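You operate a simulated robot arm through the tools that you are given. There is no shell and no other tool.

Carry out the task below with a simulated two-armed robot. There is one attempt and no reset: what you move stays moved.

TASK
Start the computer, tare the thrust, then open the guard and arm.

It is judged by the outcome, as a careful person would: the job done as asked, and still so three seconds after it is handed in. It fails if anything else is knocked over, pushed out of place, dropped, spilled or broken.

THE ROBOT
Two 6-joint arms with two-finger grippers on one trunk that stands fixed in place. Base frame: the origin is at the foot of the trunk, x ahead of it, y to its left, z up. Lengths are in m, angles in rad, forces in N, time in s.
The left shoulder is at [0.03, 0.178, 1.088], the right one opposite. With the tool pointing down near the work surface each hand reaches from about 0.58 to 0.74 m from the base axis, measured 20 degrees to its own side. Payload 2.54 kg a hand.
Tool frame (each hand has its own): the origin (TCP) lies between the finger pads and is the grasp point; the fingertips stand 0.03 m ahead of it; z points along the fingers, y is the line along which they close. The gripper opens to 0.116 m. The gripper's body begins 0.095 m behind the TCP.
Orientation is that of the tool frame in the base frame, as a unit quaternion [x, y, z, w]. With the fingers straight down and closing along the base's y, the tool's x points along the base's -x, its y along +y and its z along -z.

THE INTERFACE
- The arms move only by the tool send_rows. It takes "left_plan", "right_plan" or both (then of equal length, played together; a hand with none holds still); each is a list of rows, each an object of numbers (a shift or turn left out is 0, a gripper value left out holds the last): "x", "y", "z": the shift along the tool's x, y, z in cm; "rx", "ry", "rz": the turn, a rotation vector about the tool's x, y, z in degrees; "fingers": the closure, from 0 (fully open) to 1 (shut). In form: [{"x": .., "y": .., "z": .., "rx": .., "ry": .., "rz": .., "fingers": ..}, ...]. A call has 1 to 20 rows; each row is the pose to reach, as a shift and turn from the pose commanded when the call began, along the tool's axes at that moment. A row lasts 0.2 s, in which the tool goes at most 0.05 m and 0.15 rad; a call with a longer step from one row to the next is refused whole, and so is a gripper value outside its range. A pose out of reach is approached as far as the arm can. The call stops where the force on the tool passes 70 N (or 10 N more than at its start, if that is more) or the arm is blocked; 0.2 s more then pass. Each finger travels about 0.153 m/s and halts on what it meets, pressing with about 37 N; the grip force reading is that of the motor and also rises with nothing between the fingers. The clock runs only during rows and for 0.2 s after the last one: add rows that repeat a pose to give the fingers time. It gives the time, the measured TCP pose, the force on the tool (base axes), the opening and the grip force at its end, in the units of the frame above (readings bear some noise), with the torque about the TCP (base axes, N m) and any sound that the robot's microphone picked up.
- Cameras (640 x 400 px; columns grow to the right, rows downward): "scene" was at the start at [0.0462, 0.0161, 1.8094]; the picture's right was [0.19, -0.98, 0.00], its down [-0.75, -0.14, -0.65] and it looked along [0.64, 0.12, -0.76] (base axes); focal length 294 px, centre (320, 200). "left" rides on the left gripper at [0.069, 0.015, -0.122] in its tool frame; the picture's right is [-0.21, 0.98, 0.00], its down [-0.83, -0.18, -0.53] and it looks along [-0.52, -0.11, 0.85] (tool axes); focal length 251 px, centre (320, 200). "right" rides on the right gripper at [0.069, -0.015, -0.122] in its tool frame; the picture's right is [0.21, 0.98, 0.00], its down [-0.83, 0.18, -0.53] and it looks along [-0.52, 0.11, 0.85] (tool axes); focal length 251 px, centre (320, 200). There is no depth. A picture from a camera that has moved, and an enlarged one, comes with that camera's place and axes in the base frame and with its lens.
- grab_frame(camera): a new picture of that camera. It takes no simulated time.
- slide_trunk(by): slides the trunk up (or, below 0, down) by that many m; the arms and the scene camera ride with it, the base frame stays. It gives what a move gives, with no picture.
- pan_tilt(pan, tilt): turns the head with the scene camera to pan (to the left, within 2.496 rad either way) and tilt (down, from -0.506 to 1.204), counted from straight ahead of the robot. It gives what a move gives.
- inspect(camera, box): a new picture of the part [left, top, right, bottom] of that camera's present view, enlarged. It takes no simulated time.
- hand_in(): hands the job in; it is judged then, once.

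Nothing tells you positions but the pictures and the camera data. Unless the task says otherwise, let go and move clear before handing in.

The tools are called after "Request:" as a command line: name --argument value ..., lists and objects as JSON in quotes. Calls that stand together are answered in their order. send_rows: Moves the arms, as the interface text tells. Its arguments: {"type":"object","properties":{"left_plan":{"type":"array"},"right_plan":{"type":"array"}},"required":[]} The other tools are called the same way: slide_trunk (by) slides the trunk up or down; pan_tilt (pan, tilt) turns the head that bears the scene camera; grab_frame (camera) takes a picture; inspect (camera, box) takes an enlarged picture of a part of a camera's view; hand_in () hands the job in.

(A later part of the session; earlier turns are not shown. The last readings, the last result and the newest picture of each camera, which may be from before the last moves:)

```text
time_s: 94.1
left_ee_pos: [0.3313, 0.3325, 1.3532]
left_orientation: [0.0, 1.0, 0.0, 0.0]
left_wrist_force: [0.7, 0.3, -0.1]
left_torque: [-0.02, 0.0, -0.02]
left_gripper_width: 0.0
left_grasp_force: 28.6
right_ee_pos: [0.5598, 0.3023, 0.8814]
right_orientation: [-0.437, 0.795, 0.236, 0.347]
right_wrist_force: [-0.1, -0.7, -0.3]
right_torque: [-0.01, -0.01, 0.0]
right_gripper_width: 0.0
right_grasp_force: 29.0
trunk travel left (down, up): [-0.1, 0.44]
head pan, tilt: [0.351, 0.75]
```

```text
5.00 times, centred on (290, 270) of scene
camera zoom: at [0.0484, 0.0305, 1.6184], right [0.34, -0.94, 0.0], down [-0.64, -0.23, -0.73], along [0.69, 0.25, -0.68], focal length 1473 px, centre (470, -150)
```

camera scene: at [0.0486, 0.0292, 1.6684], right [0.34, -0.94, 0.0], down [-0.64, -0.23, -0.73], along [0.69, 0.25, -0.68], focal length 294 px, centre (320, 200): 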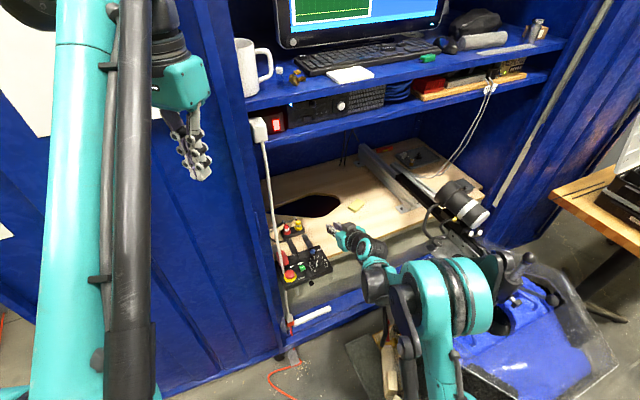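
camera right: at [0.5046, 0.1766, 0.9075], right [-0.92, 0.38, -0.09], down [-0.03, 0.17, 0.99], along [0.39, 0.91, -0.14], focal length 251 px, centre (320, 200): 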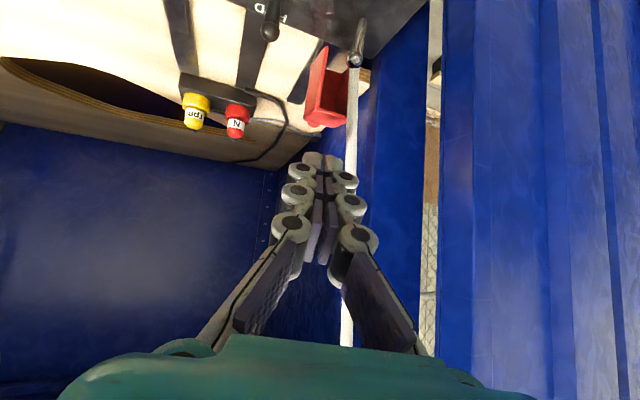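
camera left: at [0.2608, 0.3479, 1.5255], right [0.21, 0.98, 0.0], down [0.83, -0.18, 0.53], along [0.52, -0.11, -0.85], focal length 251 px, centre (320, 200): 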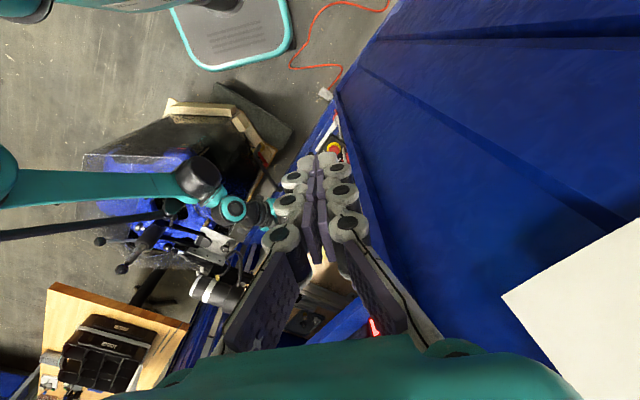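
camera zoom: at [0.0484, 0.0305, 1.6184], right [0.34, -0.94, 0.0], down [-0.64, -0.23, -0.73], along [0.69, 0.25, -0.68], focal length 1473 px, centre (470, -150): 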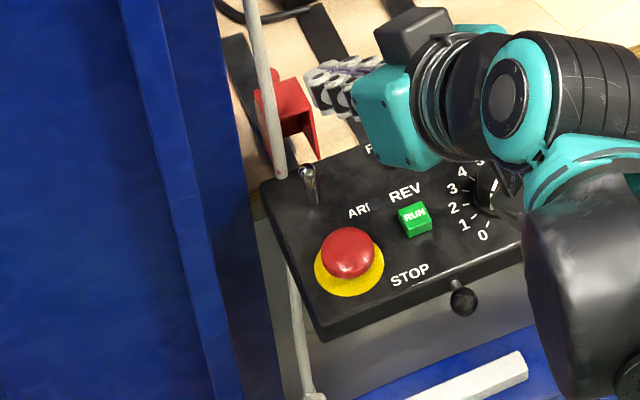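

The guard is fully open on its stop and the box is still at home. The lever tip is now measured at in-cabinet 0.630, z 0.778, leaning back about 19°. I'll put the closed fingertips behind it (between lever and guard) and push it forward; first a position just above.

Request:
send_rows --right_plan '[{"x": 0.1, "y": 0.6, "z": 0.5, "rx": 4.4, "ry": 3.0, "rz": 2.5}, {"x": 0.15, "y": 1.2, "z": 1.8, "rx": 8.7, "ry": 6.0, "rz": 4.9}, {"x": 0.21, "y": 1.75, "z": 3.56, "rx": 13.1, "ry": 8.96, "rz": 7.4}, {"x": 0.21, "y": 1.75, "z": 3.56, "rx": 13.1, "ry": 8.96, "rz": 7.4}]'

Request:
inspect --camera "right" --box '[250, 50, 390, 190]'

Request:
inspect --camera "scene" --box '[260, 240, 320, 290]'

```text
time_s: 95.1
left_ee_pos: [0.3311, 0.3322, 1.3532]
left_orientation: [0.0, 1.0, 0.0, 0.0]
left_wrist_force: [-0.7, -0.3, -0.7]
left_torque: [0.03, 0.0, -0.03]
left_gripper_width: 0.0
left_grasp_force: 28.3
right_ee_pos: [0.5536, 0.33, 0.8572]
right_orientation: [-0.36, 0.868, 0.131, 0.316]
right_wrist_force: [1.3, -0.3, 0.0]
right_torque: [0.03, 0.06, -0.02]
right_gripper_width: 0.0
right_grasp_force: 28.5
trunk travel left (down, up): [-0.1, 0.44]
head pan, tilt: [0.351, 0.75]
```

```text
2.86 times, centred on (320, 120) of right
camera zoom: at [0.4719, 0.2287, 0.9075], right [-0.81, 0.57, -0.14], down [0.08, 0.33, 0.94], along [0.59, 0.75, -0.31], focal length 718 px, centre (320, 429)
```

zoom: 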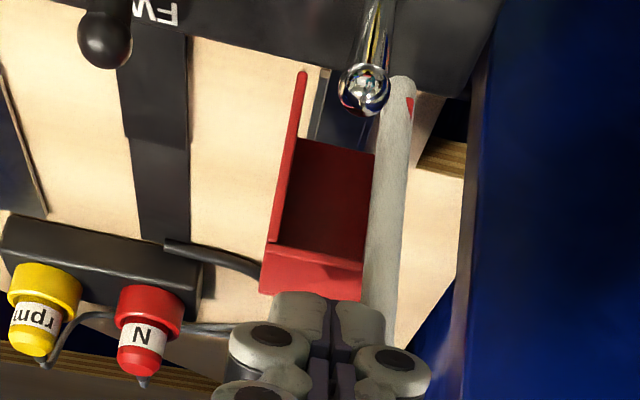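

```text
8.00 times, centred on (290, 265) of scene
camera zoom: at [0.0481, 0.0292, 1.6185], right [0.34, -0.94, 0.0], down [-0.64, -0.23, -0.73], along [0.69, 0.25, -0.68], focal length 2356 px, centre (560, -320)
```

zoom: 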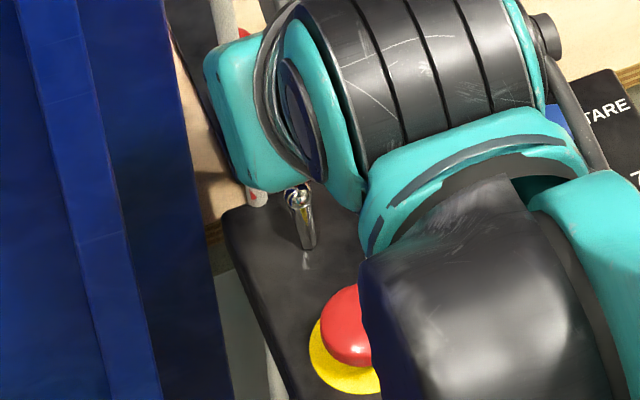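

The lever tip is aligned sideways. I go straight down behind it, into the gap between lever and guard.

Request:
send_rows --right_plan '[{"x": 0.8, "z": 0.95}, {"x": 1.6, "z": 1.95}, {"x": 2.3, "z": 2.8}, {"x": 2.9, "z": 3.5}, {"x": 3.4, "z": 4.1}, {"x": 3.4, "z": 4.1}]'

Request:
inspect --camera "right" --box '[250, 60, 390, 200]'

Request:
inspect --camera "scene" --box '[260, 240, 320, 290]'

```text
time_s: 96.5
left_ee_pos: [0.3302, 0.3314, 1.3538]
left_orientation: [0.0, 1.0, 0.0, 0.0]
left_wrist_force: [-0.2, 1.0, 0.2]
left_torque: [0.02, -0.02, 0.02]
left_gripper_width: 0.0002
left_grasp_force: 28.4
right_ee_pos: [0.5546, 0.3329, 0.8038]
right_orientation: [-0.36, 0.868, 0.132, 0.316]
right_wrist_force: [3.2, -1.5, 4.3]
right_torque: [0.03, -0.08, -0.11]
right_gripper_width: 0.0
right_grasp_force: 28.9
trunk travel left (down, up): [-0.1, 0.44]
head pan, tilt: [0.351, 0.75]
```

```text
2.86 times, centred on (320, 130) of right
camera zoom: at [0.4729, 0.2316, 0.8538], right [-0.81, 0.57, -0.14], down [0.08, 0.33, 0.94], along [0.59, 0.75, -0.31], focal length 718 px, centre (320, 400)
```

zoom: 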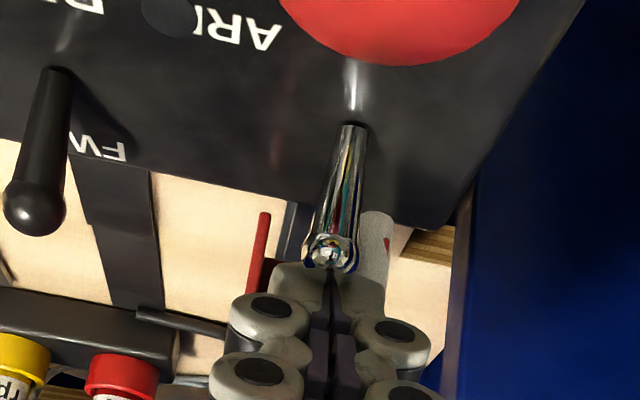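

```text
8.00 times, centred on (290, 265) of scene
camera zoom: at [0.0481, 0.0295, 1.6185], right [0.34, -0.94, 0.0], down [-0.64, -0.23, -0.73], along [0.69, 0.25, -0.68], focal length 2356 px, centre (560, -320)
```

zoom: 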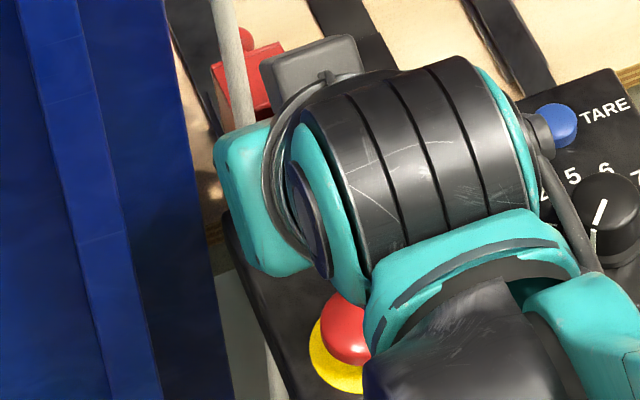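

The tips lightly touch the ball from above/behind. I move 6 mm further in, slightly lower, and then pull outward in small steps, listening for the click.

Request:
send_rows --right_plan '[{"x": -0.19, "z": -0.23}, {"x": -0.65, "z": 0.16}, {"x": -0.3, "z": 0.55}, {"x": -0.14, "z": 0.77}, {"x": -0.14, "z": 0.77}]'

Request:
inspect --camera "right" --box '[250, 60, 390, 200]'

```text
time_s: 97.7
left_ee_pos: [0.3296, 0.3315, 1.3536]
left_orientation: [0.0, 1.0, 0.001, 0.0]
left_wrist_force: [-1.2, 0.3, 0.2]
left_torque: [-0.02, 0.0, 0.01]
left_gripper_width: 0.0
left_grasp_force: 28.5
right_ee_pos: [0.559, 0.3376, 0.7997]
right_orientation: [-0.36, 0.868, 0.131, 0.316]
right_wrist_force: [3.9, -2.9, 2.6]
right_torque: [0.0, -0.03, -0.09]
right_gripper_width: 0.0003
right_grasp_force: 28.4
trunk travel left (down, up): [-0.1, 0.44]
head pan, tilt: [0.351, 0.75]
```

```text
2.86 times, centred on (320, 130) of right
camera zoom: at [0.4771, 0.2354, 0.8498], right [-0.81, 0.57, -0.14], down [0.08, 0.33, 0.94], along [0.59, 0.75, -0.31], focal length 718 px, centre (320, 400)
```

zoom: 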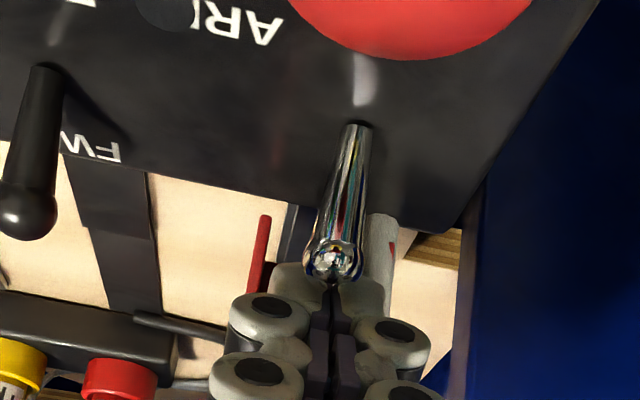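

The tips are now behind the lever with a small gap. I pull outward in 4 mm steps.

Request:
send_rows --right_plan '[{"x": 0.31, "z": -0.26}, {"x": 0.61, "z": -0.51}, {"x": 0.92, "z": -0.77}, {"x": 1.23, "z": -1.03}, {"x": 1.53, "z": -1.29}]'

Request:
inspect --camera "right" --box '[250, 60, 390, 200]'

Request:
inspect --camera "scene" --box '[240, 230, 340, 310]'

```text
time_s: 98.9
left_ee_pos: [0.3307, 0.332, 1.353]
left_orientation: [0.0, 1.0, 0.0, 0.0]
left_wrist_force: [0.6, -0.3, 0.2]
left_torque: [-0.02, -0.03, 0.02]
left_gripper_width: 0.0002
left_grasp_force: 28.9
right_ee_pos: [0.5459, 0.323, 0.7994]
right_orientation: [-0.36, 0.868, 0.131, 0.315]
right_wrist_force: [4.3, -2.7, -0.8]
right_torque: [-0.04, -0.05, -0.14]
right_gripper_width: 0.0
right_grasp_force: 29.0
trunk travel left (down, up): [-0.1, 0.44]
head pan, tilt: [0.351, 0.75]
```

```text
2.86 times, centred on (320, 130) of right
camera zoom: at [0.4637, 0.2221, 0.8492], right [-0.81, 0.57, -0.14], down [0.08, 0.33, 0.94], along [0.59, 0.75, -0.31], focal length 718 px, centre (320, 400)
```

zoom: 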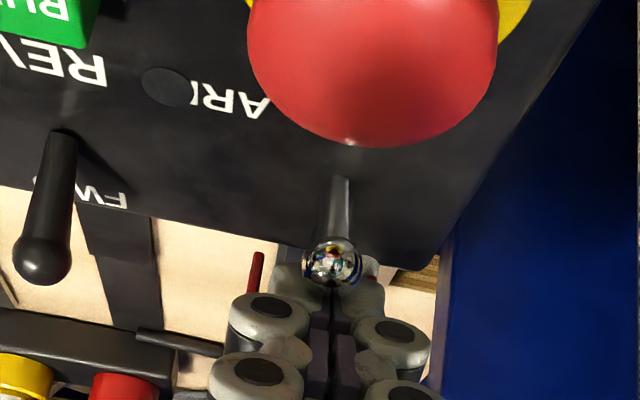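

```text
5.00 times, centred on (290, 270) of scene
camera zoom: at [0.0486, 0.0297, 1.6184], right [0.34, -0.94, 0.0], down [-0.64, -0.23, -0.73], along [0.69, 0.25, -0.68], focal length 1473 px, centre (470, -150)
```

zoom: 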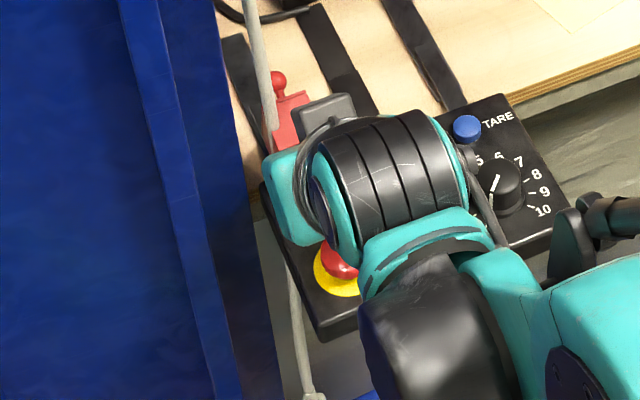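

The lever is following and is now upright; the box stays. I continue another ~1.2 cm.

Request:
send_rows --right_plan '[{"x": 0.31, "z": -0.26}, {"x": 0.61, "z": -0.51}, {"x": 0.92, "z": -0.77}]'

Request:
inspect --camera "right" --box '[250, 60, 390, 200]'

Request:
inspect --camera "scene" --box '[240, 230, 340, 310]'

```text
time_s: 99.8
left_ee_pos: [0.3287, 0.3305, 1.353]
left_orientation: [0.001, 1.0, 0.0, -0.001]
left_wrist_force: [-0.3, -0.3, 0.2]
left_torque: [0.05, -0.08, 0.03]
left_gripper_width: 0.0
left_grasp_force: 28.7
right_ee_pos: [0.5412, 0.32, 0.8033]
right_orientation: [-0.359, 0.864, 0.136, 0.327]
right_wrist_force: [21.1, 19.1, 13.8]
right_torque: [0.5, -0.48, 0.05]
right_gripper_width: 0.0059
right_grasp_force: 28.5
trunk travel left (down, up): [-0.1, 0.44]
head pan, tilt: [0.351, 0.75]
stopped in row 3 (right hand): the force on the tool passed its limit at 73 N (the readings are from after the stop); the commanded pose is now the measured one
```

```text
2.86 times, centred on (320, 130) of right
camera zoom: at [0.4587, 0.2171, 0.8508], right [-0.8, 0.58, -0.14], down [0.06, 0.32, 0.95], along [0.59, 0.75, -0.29], focal length 718 px, centre (320, 400)
```

zoom: 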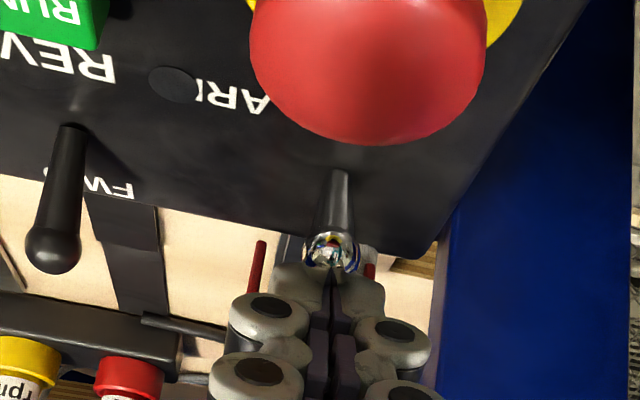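

```text
5.00 times, centred on (290, 270) of scene
camera zoom: at [0.0471, 0.0298, 1.6185], right [0.34, -0.94, 0.0], down [-0.64, -0.23, -0.73], along [0.69, 0.25, -0.68], focal length 1473 px, centre (470, -150)
```

zoom: 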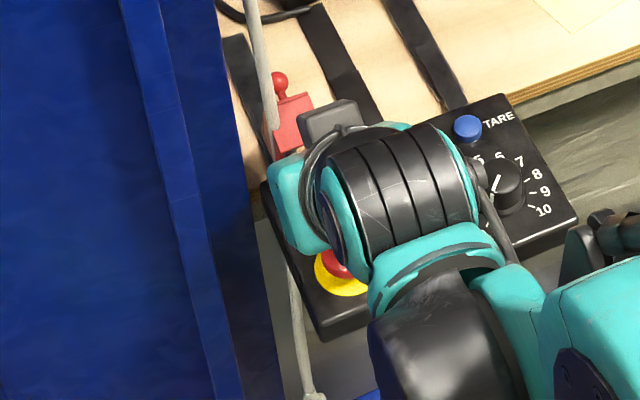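

The lever hit a hard stop going outward (force limit reached, box unmoved). I ease back in, lift straight up, and look at the lever and display.

Request:
send_rows --right_plan '[{"x": -0.5, "z": 0.42}, {"x": -0.9, "z": 0.7}, {"x": -2.2, "z": -0.8}, {"x": -4.1, "z": -3.1}, {"x": -6.0, "z": -5.4}, {"x": -6.0, "z": -5.4}]'

Request:
inspect --camera "right" --box '[250, 30, 410, 190]'

Request:
inspect --camera "scene" --box '[240, 230, 340, 310]'

Request:
inspect --camera "scene" --box '[240, 0, 460, 110]'

```text
time_s: 101.2
left_ee_pos: [0.33, 0.3329, 1.3532]
left_orientation: [0.0, 1.0, 0.0, 0.0]
left_wrist_force: [-0.5, -0.7, -0.1]
left_torque: [-0.04, 0.01, 0.01]
left_gripper_width: 0.0
left_grasp_force: 28.6
right_ee_pos: [0.5483, 0.3266, 0.8836]
right_orientation: [-0.359, 0.865, 0.134, 0.323]
right_wrist_force: [-0.1, -0.2, -0.8]
right_torque: [0.02, -0.02, 0.0]
right_gripper_width: 0.0002
right_grasp_force: 28.3
trunk travel left (down, up): [-0.1, 0.44]
head pan, tilt: [0.351, 0.75]
```

```text
2.50 times, centred on (330, 110) of right
camera zoom: at [0.4659, 0.2242, 0.931], right [-0.81, 0.58, -0.14], down [0.07, 0.32, 0.94], along [0.59, 0.75, -0.3], focal length 629 px, centre (295, 425)
```

zoom: 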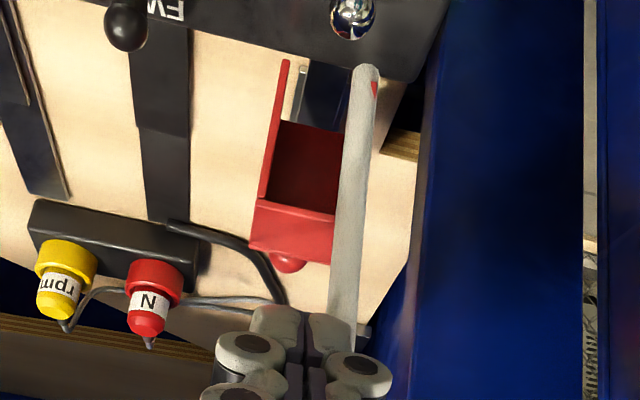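

```text
5.00 times, centred on (290, 270) of scene
camera zoom: at [0.0485, 0.0303, 1.6184], right [0.34, -0.94, 0.0], down [-0.64, -0.23, -0.73], along [0.69, 0.25, -0.68], focal length 1473 px, centre (470, -150)
```

zoom: 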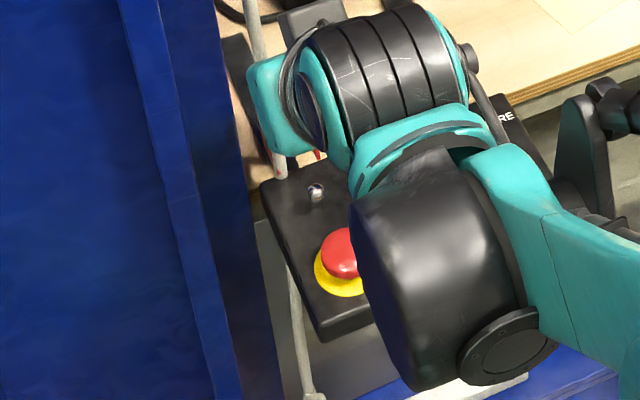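

```text
2.91 times, centred on (350, 55) of scene
camera zoom: at [0.0485, 0.0303, 1.6184], right [0.34, -0.94, 0.0], down [-0.64, -0.23, -0.73], along [0.69, 0.25, -0.68], focal length 857 px, centre (233, 622)
```

zoom: 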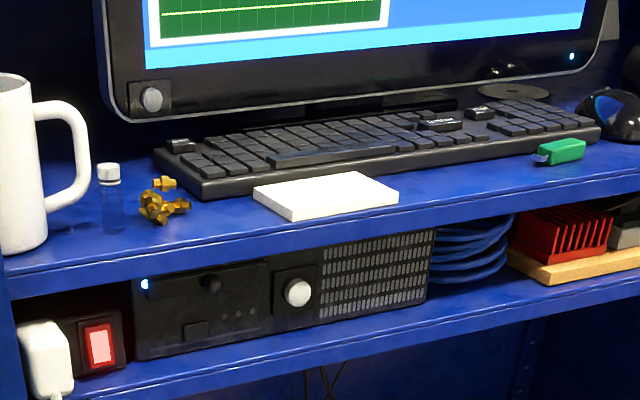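

The lever now leans forward (toward us), so it has flipped. I move the hand clear and tilt the head up to read the display.

Request:
send_rows --right_plan '[{"x": -2, "y": -3, "z": -2}, {"x": -3, "y": -6, "z": -4}, {"x": -4, "y": -9, "z": -6}, {"x": -5, "y": -12, "z": -9}, {"x": -6, "y": -15, "z": -12}, {"x": -6, "y": -18, "z": -14}, {"x": -6, "y": -18, "z": -14}]'

Request:
inspect --camera "scene" --box '[240, 230, 340, 310]'

Request:
pan_tilt --pan 0.351 --tilt 0.4

Request:
grab_frame --camera "scene"

Request:
inspect --camera "scene" --box '[240, 40, 460, 180]'

```text
time_s: 102.8
left_ee_pos: [0.3299, 0.3328, 1.3523]
left_orientation: [0.0, 1.0, 0.0, 0.0]
left_wrist_force: [-0.8, 1.3, -0.2]
left_torque: [-0.01, 0.01, 0.01]
left_gripper_width: 0.0
left_grasp_force: 28.4
right_ee_pos: [0.6414, 0.1662, 1.031]
right_orientation: [-0.358, 0.866, 0.133, 0.324]
right_wrist_force: [0.4, -0.7, 0.0]
right_torque: [0.01, 0.02, -0.01]
right_gripper_width: 0.0
right_grasp_force: 29.1
trunk travel left (down, up): [-0.1, 0.44]
head pan, tilt: [0.351, 0.75]
```

```text
5.00 times, centred on (290, 270) of scene
camera zoom: at [0.0479, 0.0306, 1.6184], right [0.34, -0.94, 0.0], down [-0.64, -0.23, -0.73], along [0.69, 0.25, -0.68], focal length 1473 px, centre (470, -150)
```

zoom: 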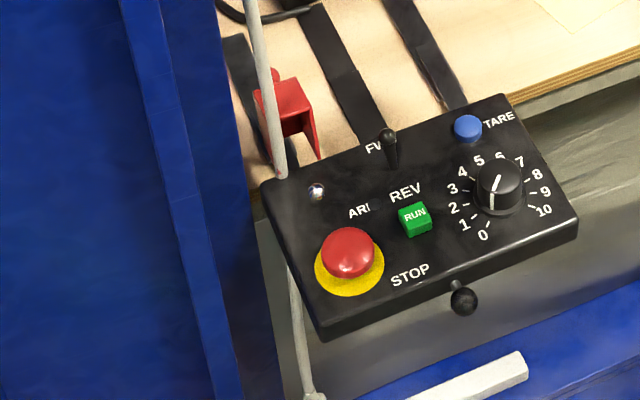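

```text
time_s: 103.6
left_ee_pos: [0.3299, 0.332, 1.3519]
left_orientation: [0.0, 1.0, 0.0, 0.001]
left_wrist_force: [0.1, -0.4, -0.6]
left_torque: [-0.02, 0.01, 0.04]
left_gripper_width: 0.0
left_grasp_force: 28.0
right_ee_pos: [0.6416, 0.166, 1.0305]
right_orientation: [-0.358, 0.866, 0.134, 0.323]
right_wrist_force: [0.8, -0.1, 0.2]
right_torque: [0.03, 0.0, 0.0]
right_gripper_width: 0.0
right_grasp_force: 28.6
trunk travel left (down, up): [-0.1, 0.44]
head pan, tilt: [0.351, 0.4]
```

```text
taken
camera scene: at [0.0571, 0.0333, 1.6495], right [0.34, -0.94, 0.0], down [-0.37, -0.13, -0.92], along [0.86, 0.32, -0.39], focal length 294 px, centre (320, 200)
```

scene: 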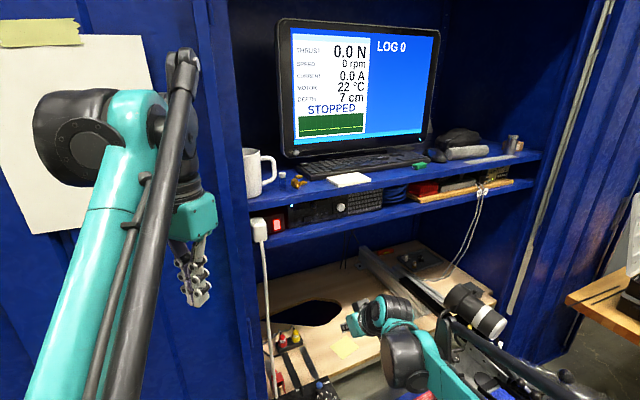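

```text
2.86 times, centred on (350, 110) of scene
camera zoom: at [0.0571, 0.0333, 1.6495], right [0.34, -0.94, 0.0], down [-0.37, -0.13, -0.92], along [0.86, 0.32, -0.39], focal length 842 px, centre (234, 457)
```

zoom: 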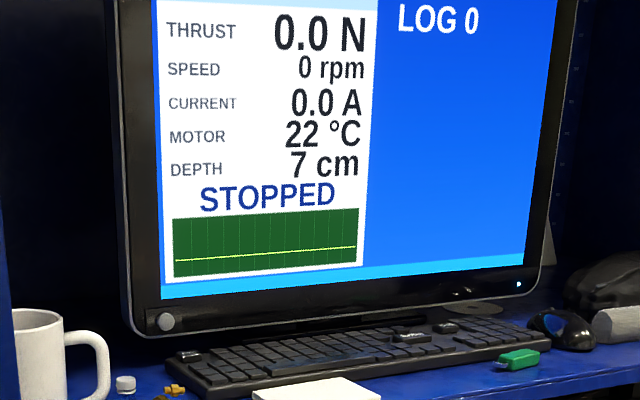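

The display says "STOPPED" rather than armed: the STOP mushroom sits a few mm lower than before, so it seems I pressed and latched it. I look at it closely.

Request:
pan_tilt --pan 0.351 --tilt 0.75

Request:
inspect --camera "scene" --box '[275, 260, 335, 310]'

Request:
grab_frame --camera "right"

Request:
inspect --camera "left" --box '[310, 60, 370, 120]'

```text
time_s: 104.4
left_ee_pos: [0.3291, 0.3321, 1.3531]
left_orientation: [0.0, 1.0, 0.0, 0.0]
left_wrist_force: [-0.4, -0.3, 0.1]
left_torque: [0.02, 0.02, -0.01]
left_gripper_width: 0.0
left_grasp_force: 28.7
right_ee_pos: [0.6416, 0.1664, 1.0306]
right_orientation: [-0.358, 0.866, 0.134, 0.323]
right_wrist_force: [-0.2, -0.2, -0.2]
right_torque: [0.01, 0.0, -0.03]
right_gripper_width: 0.0
right_grasp_force: 28.6
trunk travel left (down, up): [-0.1, 0.44]
head pan, tilt: [0.351, 0.75]
```

```text
8.00 times, centred on (305, 285) of scene
camera zoom: at [0.048, 0.0299, 1.6185], right [0.34, -0.94, 0.0], down [-0.64, -0.23, -0.73], along [0.69, 0.25, -0.68], focal length 2356 px, centre (440, -480)
```

zoom: 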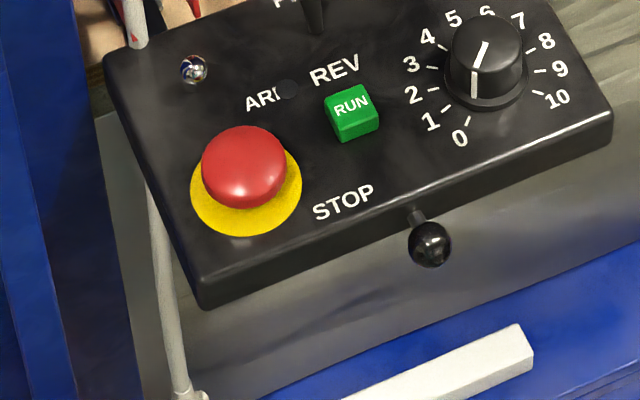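

```text
taken
camera right: at [0.5588, 0.0635, 1.0775], right [-0.81, 0.58, -0.14], down [0.07, 0.32, 0.94], along [0.59, 0.75, -0.3], focal length 251 px, centre (320, 200)
```

right: 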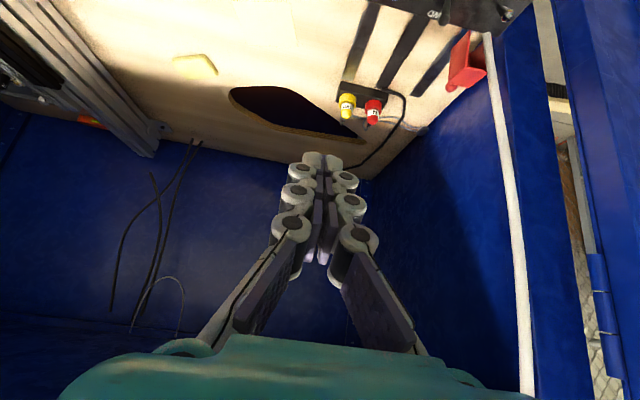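

```text
6.67 times, centred on (340, 90) of left
camera zoom: at [0.2598, 0.3478, 1.4755], right [0.21, 0.98, 0.0], down [0.83, -0.18, 0.53], along [0.52, -0.11, -0.85], focal length 1676 px, centre (187, 933)
```

zoom: 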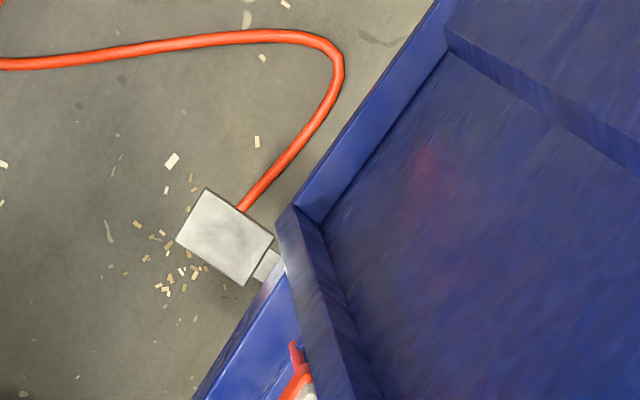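

I'll release the STOP mushroom: grip its cap from above and pull/twist it out. First a position above it, hand nearly upright, fingers open 55 mm.

Request:
send_rows --right_plan '[{"x": 1.58, "y": 2.22, "z": 1.46, "ry": 3.9, "fingers": 0.526}, {"x": 3.15, "y": 4.44, "z": 2.93, "ry": 7.8}, {"x": 4.73, "y": 6.66, "z": 4.39, "ry": 11.6}, {"x": 6.3, "y": 8.88, "z": 5.86, "ry": 15.5}, {"x": 7.88, "y": 11.09, "z": 7.32, "ry": 19.4}, {"x": 9.45, "y": 13.31, "z": 8.78, "ry": 23.3}, {"x": 11.03, "y": 15.53, "z": 10.25, "ry": 27.1}, {"x": 12.6, "y": 17.75, "z": 11.71, "ry": 31}, {"x": 12.6, "y": 17.75, "z": 11.71, "ry": 31}]'

Request:
grab_frame --camera "right"

Request:
inspect --camera "right" --box '[250, 70, 410, 230]'

Request:
inspect --camera "scene" --box '[240, 230, 340, 310]'

```text
time_s: 106.4
left_ee_pos: [0.3294, 0.3307, 1.3529]
left_orientation: [0.001, 1.0, 0.001, 0.0]
left_wrist_force: [-0.6, -0.7, -0.3]
left_torque: [0.04, -0.02, 0.0]
left_gripper_width: 0.0
left_grasp_force: 28.9
right_ee_pos: [0.5044, 0.2798, 0.8575]
right_orientation: [-0.381, 0.92, 0.033, 0.08]
right_wrist_force: [0.5, -0.5, 0.0]
right_torque: [0.03, 0.02, -0.01]
right_gripper_width: 0.055
right_grasp_force: 0.1
trunk travel left (down, up): [-0.1, 0.44]
head pan, tilt: [0.351, 0.75]
```

```text
taken
camera right: at [0.4517, 0.2073, 0.9659], right [-0.84, 0.54, -0.04], down [0.38, 0.64, 0.67], along [0.38, 0.55, -0.74], focal length 251 px, centre (320, 200)
```

right: 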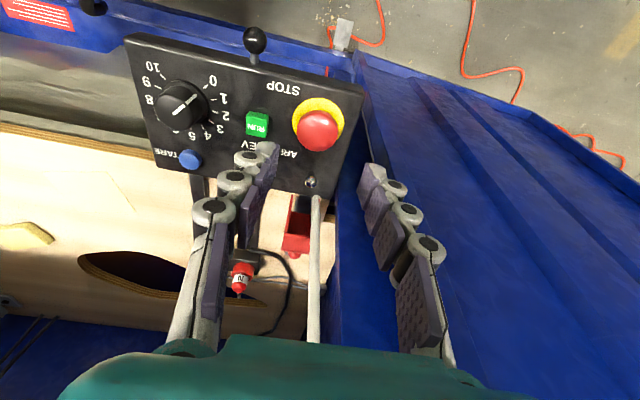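

```text
2.50 times, centred on (330, 150) of right
camera zoom: at [0.4517, 0.2073, 0.9659], right [-0.84, 0.54, -0.04], down [0.38, 0.64, 0.67], along [0.38, 0.55, -0.74], focal length 629 px, centre (295, 325)
```

zoom: 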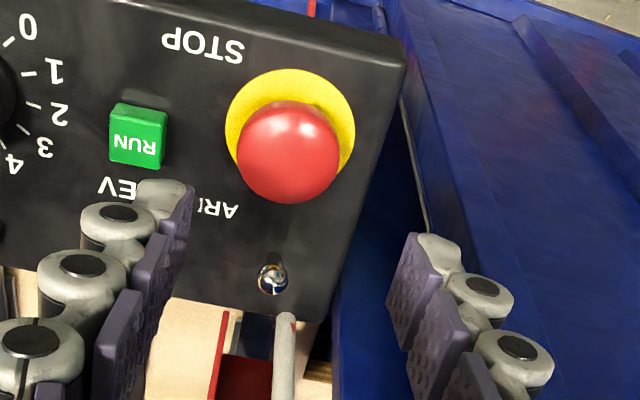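

```text
5.00 times, centred on (290, 270) of scene
camera zoom: at [0.0478, 0.0293, 1.6185], right [0.34, -0.94, 0.0], down [-0.64, -0.23, -0.73], along [0.69, 0.25, -0.68], focal length 1473 px, centre (470, -150)
```

zoom: 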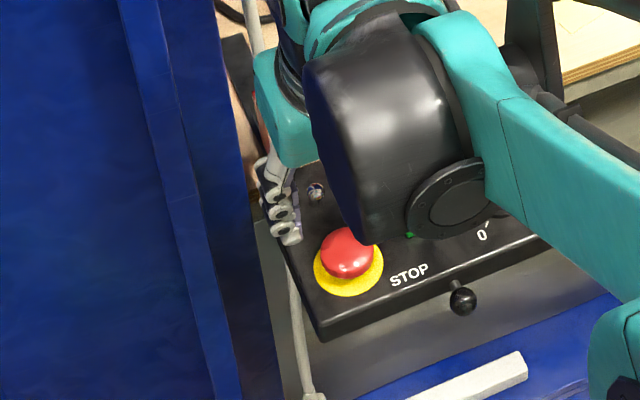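

The cap is 1 cm outward and 8 cm below. To stay clear of the RUN button I narrow the opening to 40 mm, align, and lower around the cap.

Request:
send_rows --right_plan '[{"x": 0.96, "y": -0.5, "z": 1, "fingers": 0.655}, {"x": 0.96, "y": -0.5, "z": 2.5}, {"x": 0.96, "y": -0.5, "z": 4}, {"x": 0.96, "y": -0.5, "z": 4}]'

Request:
inspect --camera "right" --box '[240, 80, 400, 240]'

```text
time_s: 107.4
left_ee_pos: [0.33, 0.3328, 1.3527]
left_orientation: [0.0, 1.0, 0.0, 0.001]
left_wrist_force: [0.6, 0.3, -0.3]
left_torque: [0.03, 0.01, 0.0]
left_gripper_width: 0.0
left_grasp_force: 28.4
right_ee_pos: [0.5043, 0.2741, 0.8155]
right_orientation: [-0.381, 0.92, 0.033, 0.08]
right_wrist_force: [-0.1, -0.1, 0.4]
right_torque: [0.0, -0.03, -0.03]
right_gripper_width: 0.0397
right_grasp_force: 0.1
trunk travel left (down, up): [-0.1, 0.44]
head pan, tilt: [0.351, 0.75]
```

```text
2.50 times, centred on (320, 160) of right
camera zoom: at [0.4521, 0.2019, 0.9247], right [-0.84, 0.54, -0.04], down [0.38, 0.64, 0.67], along [0.39, 0.55, -0.74], focal length 629 px, centre (320, 300)
```

zoom: 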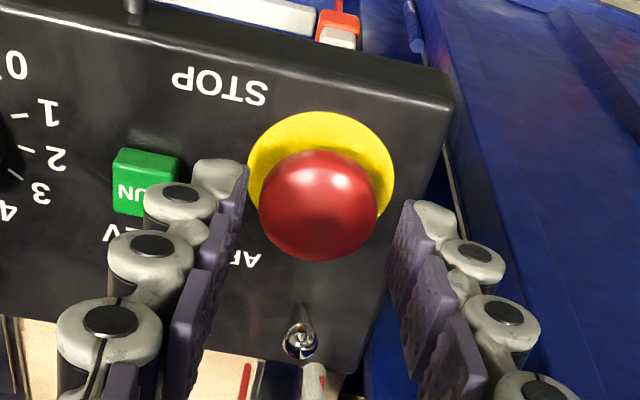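

Centred over the cap with the right finger just short of RUN. I lower 2 cm and grip.

Request:
send_rows --right_plan '[{"y": -0.1, "z": 0.8}, {"y": -0.1, "z": 1.5}, {"y": -0.1, "z": 1.9}, {"y": -0.1, "z": 1.9, "fingers": 0.75}, {"y": -0.1, "z": 1.9, "fingers": 1}, {"y": -0.1, "z": 1.9, "fingers": 1}]'

Request:
inspect --camera "right" --box '[240, 80, 400, 240]'

```text
time_s: 108.8
left_ee_pos: [0.3289, 0.3323, 1.3526]
left_orientation: [0.0, 1.0, 0.0, 0.001]
left_wrist_force: [-0.8, 0.9, -0.1]
left_torque: [0.0, 0.03, 0.0]
left_gripper_width: 0.0
left_grasp_force: 28.7
right_ee_pos: [0.5073, 0.2772, 0.7985]
right_orientation: [-0.382, 0.92, 0.035, 0.08]
right_wrist_force: [-9.6, 10.1, 3.6]
right_torque: [0.46, 0.31, 0.21]
right_gripper_width: 0.0314
right_grasp_force: 44.7
trunk travel left (down, up): [-0.1, 0.44]
head pan, tilt: [0.351, 0.75]
```

```text
2.50 times, centred on (320, 160) of right
camera zoom: at [0.4548, 0.205, 0.9067], right [-0.84, 0.54, -0.04], down [0.38, 0.64, 0.67], along [0.38, 0.55, -0.74], focal length 629 px, centre (320, 300)
```

zoom: 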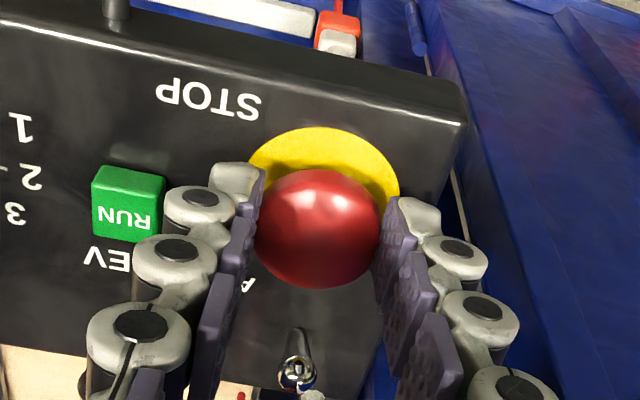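

The cap is gripped (31 mm). I lift it gently 5 mm and watch the force.

Request:
send_rows --right_plan '[{"x": -0.03, "z": -0.2}, {"x": -0.05, "z": -0.3}, {"x": -0.07, "z": -0.4}, {"x": -0.09, "z": -0.5}, {"x": -0.09, "z": -0.5}]'

Request:
inspect --camera "right" --box '[240, 80, 400, 240]'

Request:
inspect --camera "scene" --box '[240, 0, 460, 110]'

```text
time_s: 110.0
left_ee_pos: [0.3291, 0.3343, 1.3522]
left_orientation: [0.0, 1.0, -0.002, 0.0]
left_wrist_force: [0.3, -0.3, 0.1]
left_torque: [-0.01, 0.0, 0.01]
left_gripper_width: 0.0
left_grasp_force: 28.0
right_ee_pos: [0.5066, 0.2772, 0.8011]
right_orientation: [-0.381, 0.921, 0.033, 0.08]
right_wrist_force: [-8.8, 24.2, 2.7]
right_torque: [0.62, 0.21, 0.26]
right_gripper_width: 0.0314
right_grasp_force: 45.2
trunk travel left (down, up): [-0.1, 0.44]
head pan, tilt: [0.351, 0.75]
```

```text
2.50 times, centred on (320, 160) of right
camera zoom: at [0.4546, 0.205, 0.9105], right [-0.84, 0.54, -0.04], down [0.38, 0.64, 0.67], along [0.39, 0.55, -0.74], focal length 629 px, centre (320, 300)
```

zoom: 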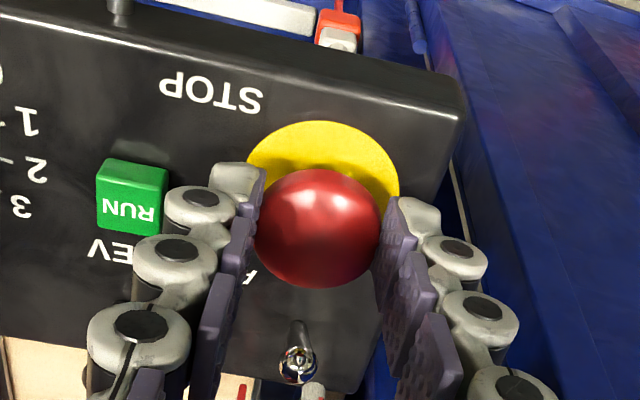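

```text
2.91 times, centred on (350, 55) of scene
camera zoom: at [0.0467, 0.0327, 1.6185], right [0.34, -0.94, 0.0], down [-0.64, -0.24, -0.73], along [0.69, 0.25, -0.68], focal length 857 px, centre (233, 622)
```

zoom: 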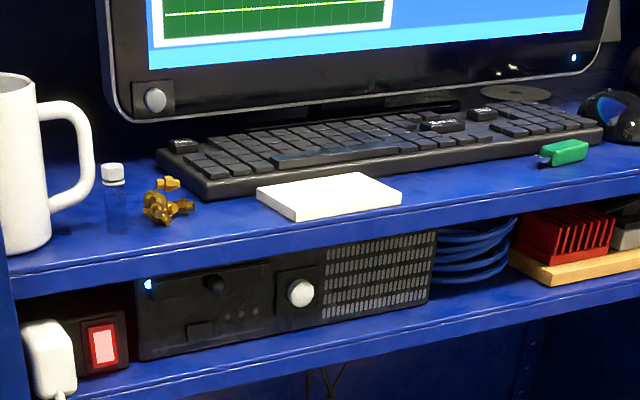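

The cap seems to have risen with the fingers with little resistance. I check the display while still holding.

Request:
pan_tilt --pan 0.351 --tilt 0.4

Request:
inspect --camera "scene" --box '[240, 40, 460, 180]'

```text
time_s: 110.8
left_ee_pos: [0.3292, 0.334, 1.3521]
left_orientation: [0.0, 1.0, -0.001, 0.0]
left_wrist_force: [0.2, -1.0, 0.6]
left_torque: [0.01, 0.0, 0.04]
left_gripper_width: 0.0
left_grasp_force: 28.2
right_ee_pos: [0.5065, 0.276, 0.8004]
right_orientation: [-0.381, 0.921, 0.033, 0.079]
right_wrist_force: [-5.7, 27.8, 1.3]
right_torque: [1.29, -0.38, 0.12]
right_gripper_width: 0.0314
right_grasp_force: 45.0
trunk travel left (down, up): [-0.1, 0.44]
head pan, tilt: [0.351, 0.4]
```

```text
2.86 times, centred on (350, 110) of scene
camera zoom: at [0.0562, 0.0365, 1.6494], right [0.34, -0.94, 0.0], down [-0.37, -0.14, -0.92], along [0.86, 0.32, -0.39], focal length 842 px, centre (234, 457)
```

zoom: 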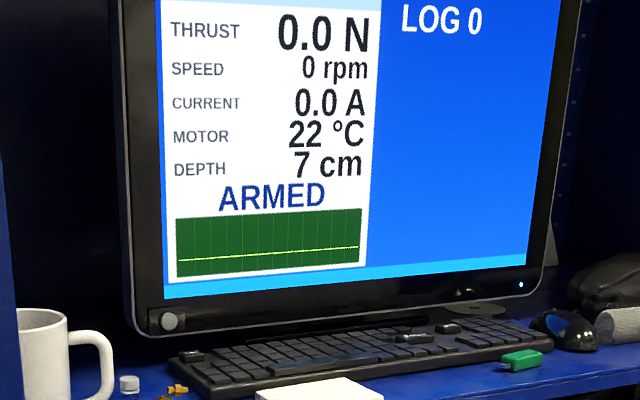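

It now reads ARMED – pulling the cap released STOP. I relax the sideways load, open the fingers, and rise straight up.

Request:
send_rows --right_plan '[{"x": -0.1, "y": 0.15}, {"x": -0.15, "y": 0.25}, {"x": -0.15, "y": 0.25, "fingers": 0.69}, {"x": -0.15, "y": 0.25, "fingers": 0.655}, {"x": -0.3, "y": 0.25, "z": -0.8}, {"x": -0.8, "y": 0.25, "z": -3.0}, {"x": -1.4, "y": 0.25, "z": -6.5}, {"x": -2.0, "y": 0.25, "z": -10}, {"x": -2.0, "y": 0.25, "z": -13}]'

Request:
grab_frame --camera "right"

Request:
inspect --camera "scene" --box '[240, 40, 460, 180]'

```text
time_s: 112.8
left_ee_pos: [0.3297, 0.333, 1.3526]
left_orientation: [0.001, 1.0, -0.001, 0.0]
left_wrist_force: [0.0, 0.2, -0.4]
left_torque: [0.02, -0.04, 0.02]
left_gripper_width: 0.0
left_grasp_force: 28.8
right_ee_pos: [0.5036, 0.2726, 0.934]
right_orientation: [-0.382, 0.92, 0.033, 0.08]
right_wrist_force: [-0.7, -0.5, 0.9]
right_torque: [-0.01, -0.01, 0.0]
right_gripper_width: 0.0401
right_grasp_force: 0.0
trunk travel left (down, up): [-0.1, 0.44]
head pan, tilt: [0.351, 0.4]
```

```text
taken
camera right: at [0.4522, 0.2006, 1.043], right [-0.84, 0.54, -0.04], down [0.38, 0.64, 0.67], along [0.39, 0.55, -0.74], focal length 251 px, centre (320, 200)
```

right: 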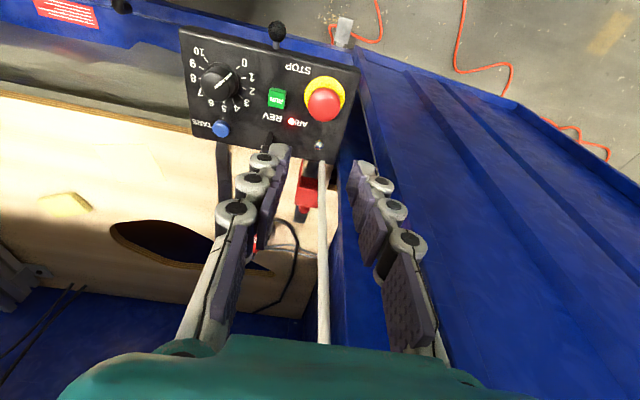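

```text
2.86 times, centred on (350, 110) of scene
camera zoom: at [0.0564, 0.0329, 1.6496], right [0.34, -0.94, 0.0], down [-0.37, -0.13, -0.92], along [0.87, 0.32, -0.39], focal length 842 px, centre (234, 457)
```

zoom: 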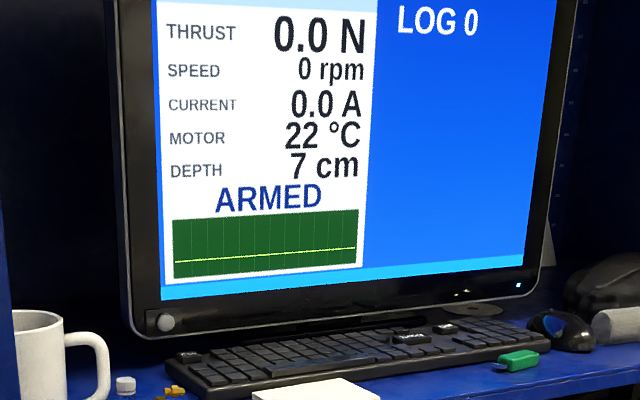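

ARMED, the ARM lamp is lit, 0 rpm. I move the right hand well clear and compare the panel with its original state.

Request:
send_rows --right_plan '[{"y": -3, "z": -3}, {"y": -6, "z": -6}, {"y": -9, "z": -10}, {"y": -12, "z": -14}, {"y": -16, "z": -17}, {"x": 3, "y": -19, "z": -20}, {"x": 6, "y": -22, "z": -23}, {"x": 9, "y": -25, "z": -26}, {"x": 12, "y": -25, "z": -29}, {"x": 12, "y": -25, "z": -32}]'

Request:
pan_tilt --pan 0.351 --tilt 0.75

Request:
inspect --camera "scene" --box '[240, 230, 340, 310]'

Request:
grab_frame --camera "scene"

Request:
grab_frame --camera "right"

```text
refused: row 6 steps farther than a row can; nothing moved
```

```text
time_s: 113.7
left_ee_pos: [0.3302, 0.331, 1.3524]
left_orientation: [0.0, 1.0, 0.0, 0.0]
left_wrist_force: [-0.1, 0.1, -0.2]
left_torque: [-0.02, 0.0, -0.03]
left_gripper_width: 0.0002
left_grasp_force: 28.6
right_ee_pos: [0.5052, 0.2737, 0.9324]
right_orientation: [-0.381, 0.92, 0.033, 0.08]
right_wrist_force: [0.8, 0.4, -0.7]
right_torque: [0.0, 0.01, 0.01]
right_gripper_width: 0.0397
right_grasp_force: 0.1
trunk travel left (down, up): [-0.1, 0.44]
head pan, tilt: [0.351, 0.75]
```

```text
5.00 times, centred on (290, 270) of scene
camera zoom: at [0.0479, 0.0299, 1.6185], right [0.34, -0.94, 0.0], down [-0.64, -0.23, -0.73], along [0.69, 0.25, -0.68], focal length 1473 px, centre (470, -150)
```

zoom: 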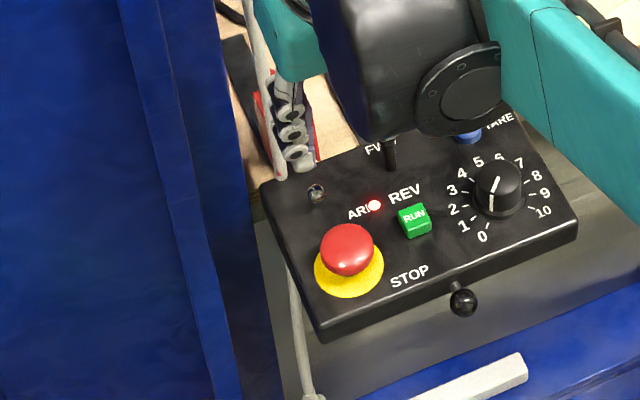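

```text
taken
camera scene: at [0.0479, 0.0299, 1.6185], right [0.34, -0.94, 0.0], down [-0.64, -0.23, -0.73], along [0.69, 0.25, -0.68], focal length 294 px, centre (320, 200)
```

scene: 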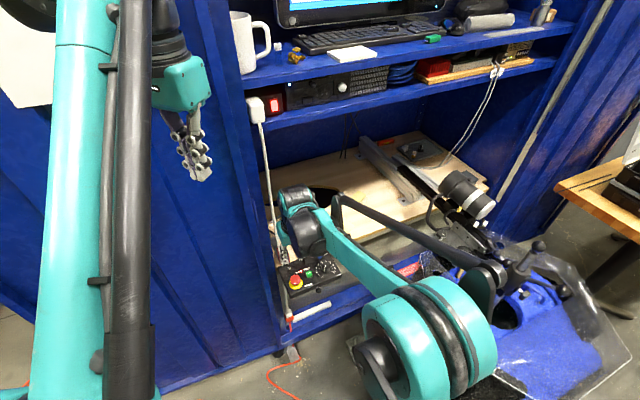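

```text
taken
camera right: at [0.4527, 0.2009, 1.0422], right [-0.84, 0.54, -0.04], down [0.38, 0.64, 0.67], along [0.39, 0.55, -0.74], focal length 251 px, centre (320, 200)
```

right: 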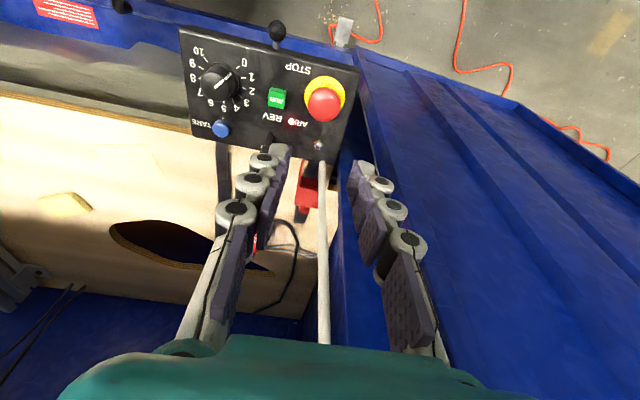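

The earlier move was refused for too large a step; I redo it in smaller steps.

Request:
send_rows --right_plan '[{"y": -1, "z": -4}, {"x": 2, "y": -3, "z": -7}, {"x": 4, "y": -6, "z": -10}, {"x": 6, "y": -9, "z": -13}, {"x": 8, "y": -12, "z": -16}, {"x": 9, "y": -15, "z": -19}, {"x": 10, "y": -18, "z": -22}, {"x": 11, "y": -21, "z": -25}, {"x": 12, "y": -24, "z": -28}, {"x": 12, "y": -26, "z": -31}]'

Request:
inspect --camera "scene" --box '[240, 230, 340, 310]'

Request:
grab_frame --camera "scene"

Request:
inspect --camera "right" --box '[320, 60, 520, 220]'

```text
time_s: 115.9
left_ee_pos: [0.3294, 0.3324, 1.3531]
left_orientation: [-0.001, 1.0, 0.0, 0.0]
left_wrist_force: [0.2, 0.1, 0.7]
left_torque: [0.0, 0.03, 0.01]
left_gripper_width: 0.0
left_grasp_force: 28.5
right_ee_pos: [0.5667, -0.0374, 1.2196]
right_orientation: [-0.382, 0.92, 0.033, 0.08]
right_wrist_force: [-0.2, 0.7, -0.3]
right_torque: [0.0, 0.04, -0.01]
right_gripper_width: 0.04
right_grasp_force: 0.0
trunk travel left (down, up): [-0.1, 0.44]
head pan, tilt: [0.351, 0.75]
```

```text
5.00 times, centred on (290, 270) of scene
camera zoom: at [0.0482, 0.0298, 1.6184], right [0.34, -0.94, 0.0], down [-0.64, -0.23, -0.73], along [0.69, 0.25, -0.68], focal length 1473 px, centre (470, -150)
```

zoom: 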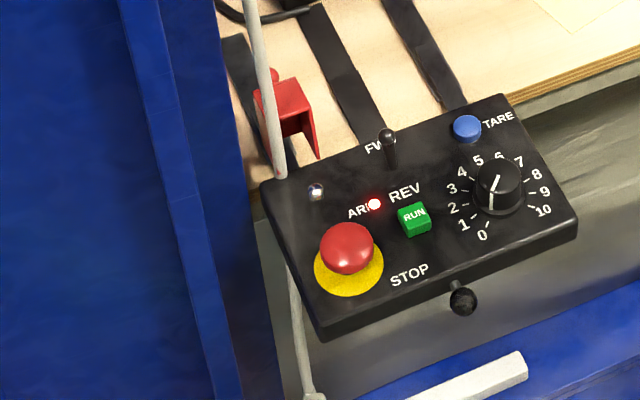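

```text
taken
camera scene: at [0.0482, 0.0298, 1.6184], right [0.34, -0.94, 0.0], down [-0.64, -0.23, -0.73], along [0.69, 0.25, -0.68], focal length 294 px, centre (320, 200)
```

scene: 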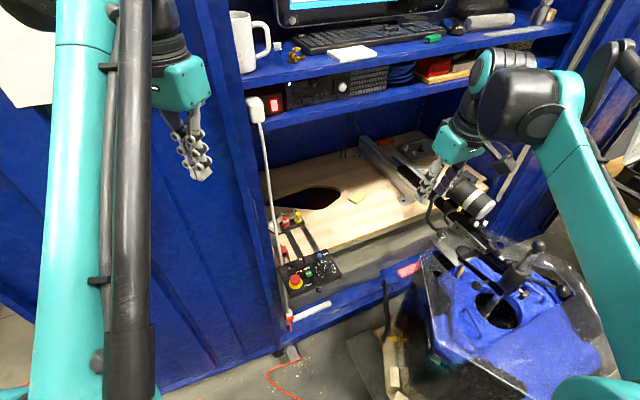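

```text
2.50 times, centred on (420, 140) of right
camera zoom: at [0.5136, -0.1081, 1.3295], right [-0.84, 0.54, -0.04], down [0.38, 0.64, 0.67], along [0.38, 0.55, -0.74], focal length 629 px, centre (70, 350)
```

zoom: 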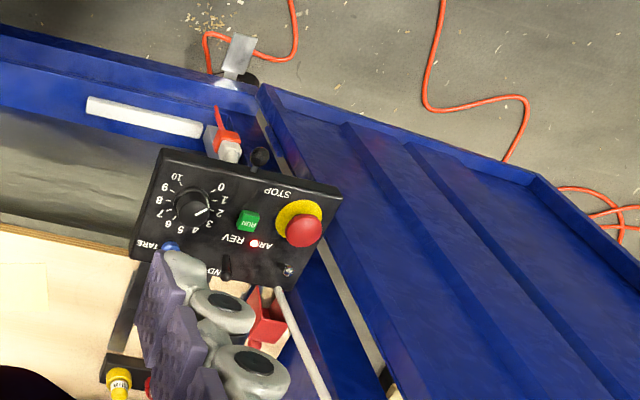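

The box is at home (TARE matches within 1 px), STOP is out, the guard is open, the lamp is lit, and dial and FWD/REV are unchanged. One last look at the display.

Request:
pan_tilt --pan 0.3 --tilt 0.4

Request:
inspect --camera "scene" --box '[220, 20, 460, 180]'

Request:
grab_frame --camera "scene"

```text
time_s: 116.7
left_ee_pos: [0.3302, 0.3328, 1.3527]
left_orientation: [0.0, 1.0, 0.0, 0.0]
left_wrist_force: [-0.1, -0.7, 0.2]
left_torque: [0.01, 0.04, -0.02]
left_gripper_width: 0.0001
left_grasp_force: 28.2
right_ee_pos: [0.5656, -0.0359, 1.2208]
right_orientation: [-0.381, 0.92, 0.032, 0.08]
right_wrist_force: [0.1, 0.5, 0.2]
right_torque: [-0.02, -0.02, 0.02]
right_gripper_width: 0.0402
right_grasp_force: 0.0
trunk travel left (down, up): [-0.1, 0.44]
head pan, tilt: [0.3, 0.4]
```

```text
2.50 times, centred on (340, 100) of scene
camera zoom: at [0.0587, 0.0287, 1.6495], right [0.3, -0.96, 0.0], down [-0.37, -0.12, -0.92], along [0.88, 0.27, -0.39], focal length 736 px, centre (270, 450)
```

zoom: 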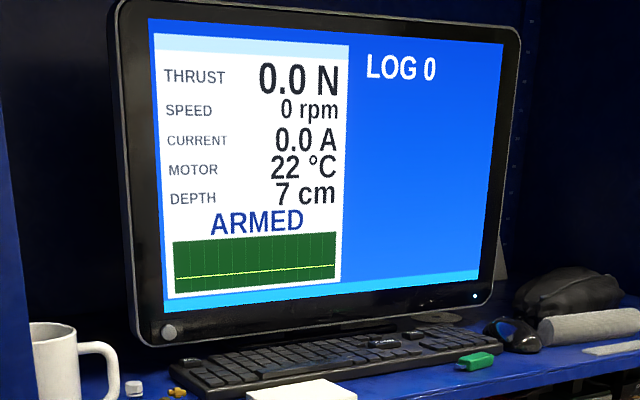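

```text
taken
camera scene: at [0.0587, 0.0287, 1.6495], right [0.3, -0.96, 0.0], down [-0.37, -0.12, -0.92], along [0.88, 0.27, -0.39], focal length 294 px, centre (320, 200)
```

scene: 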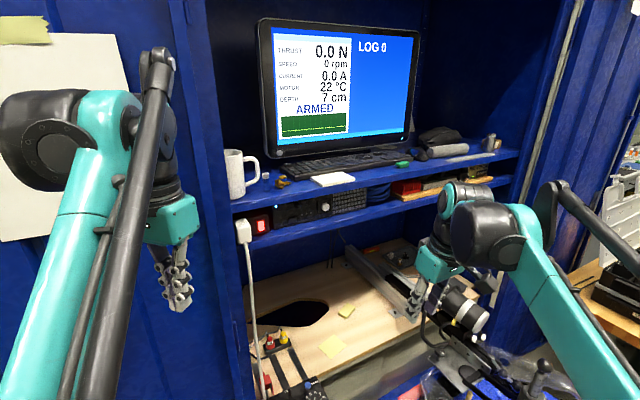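

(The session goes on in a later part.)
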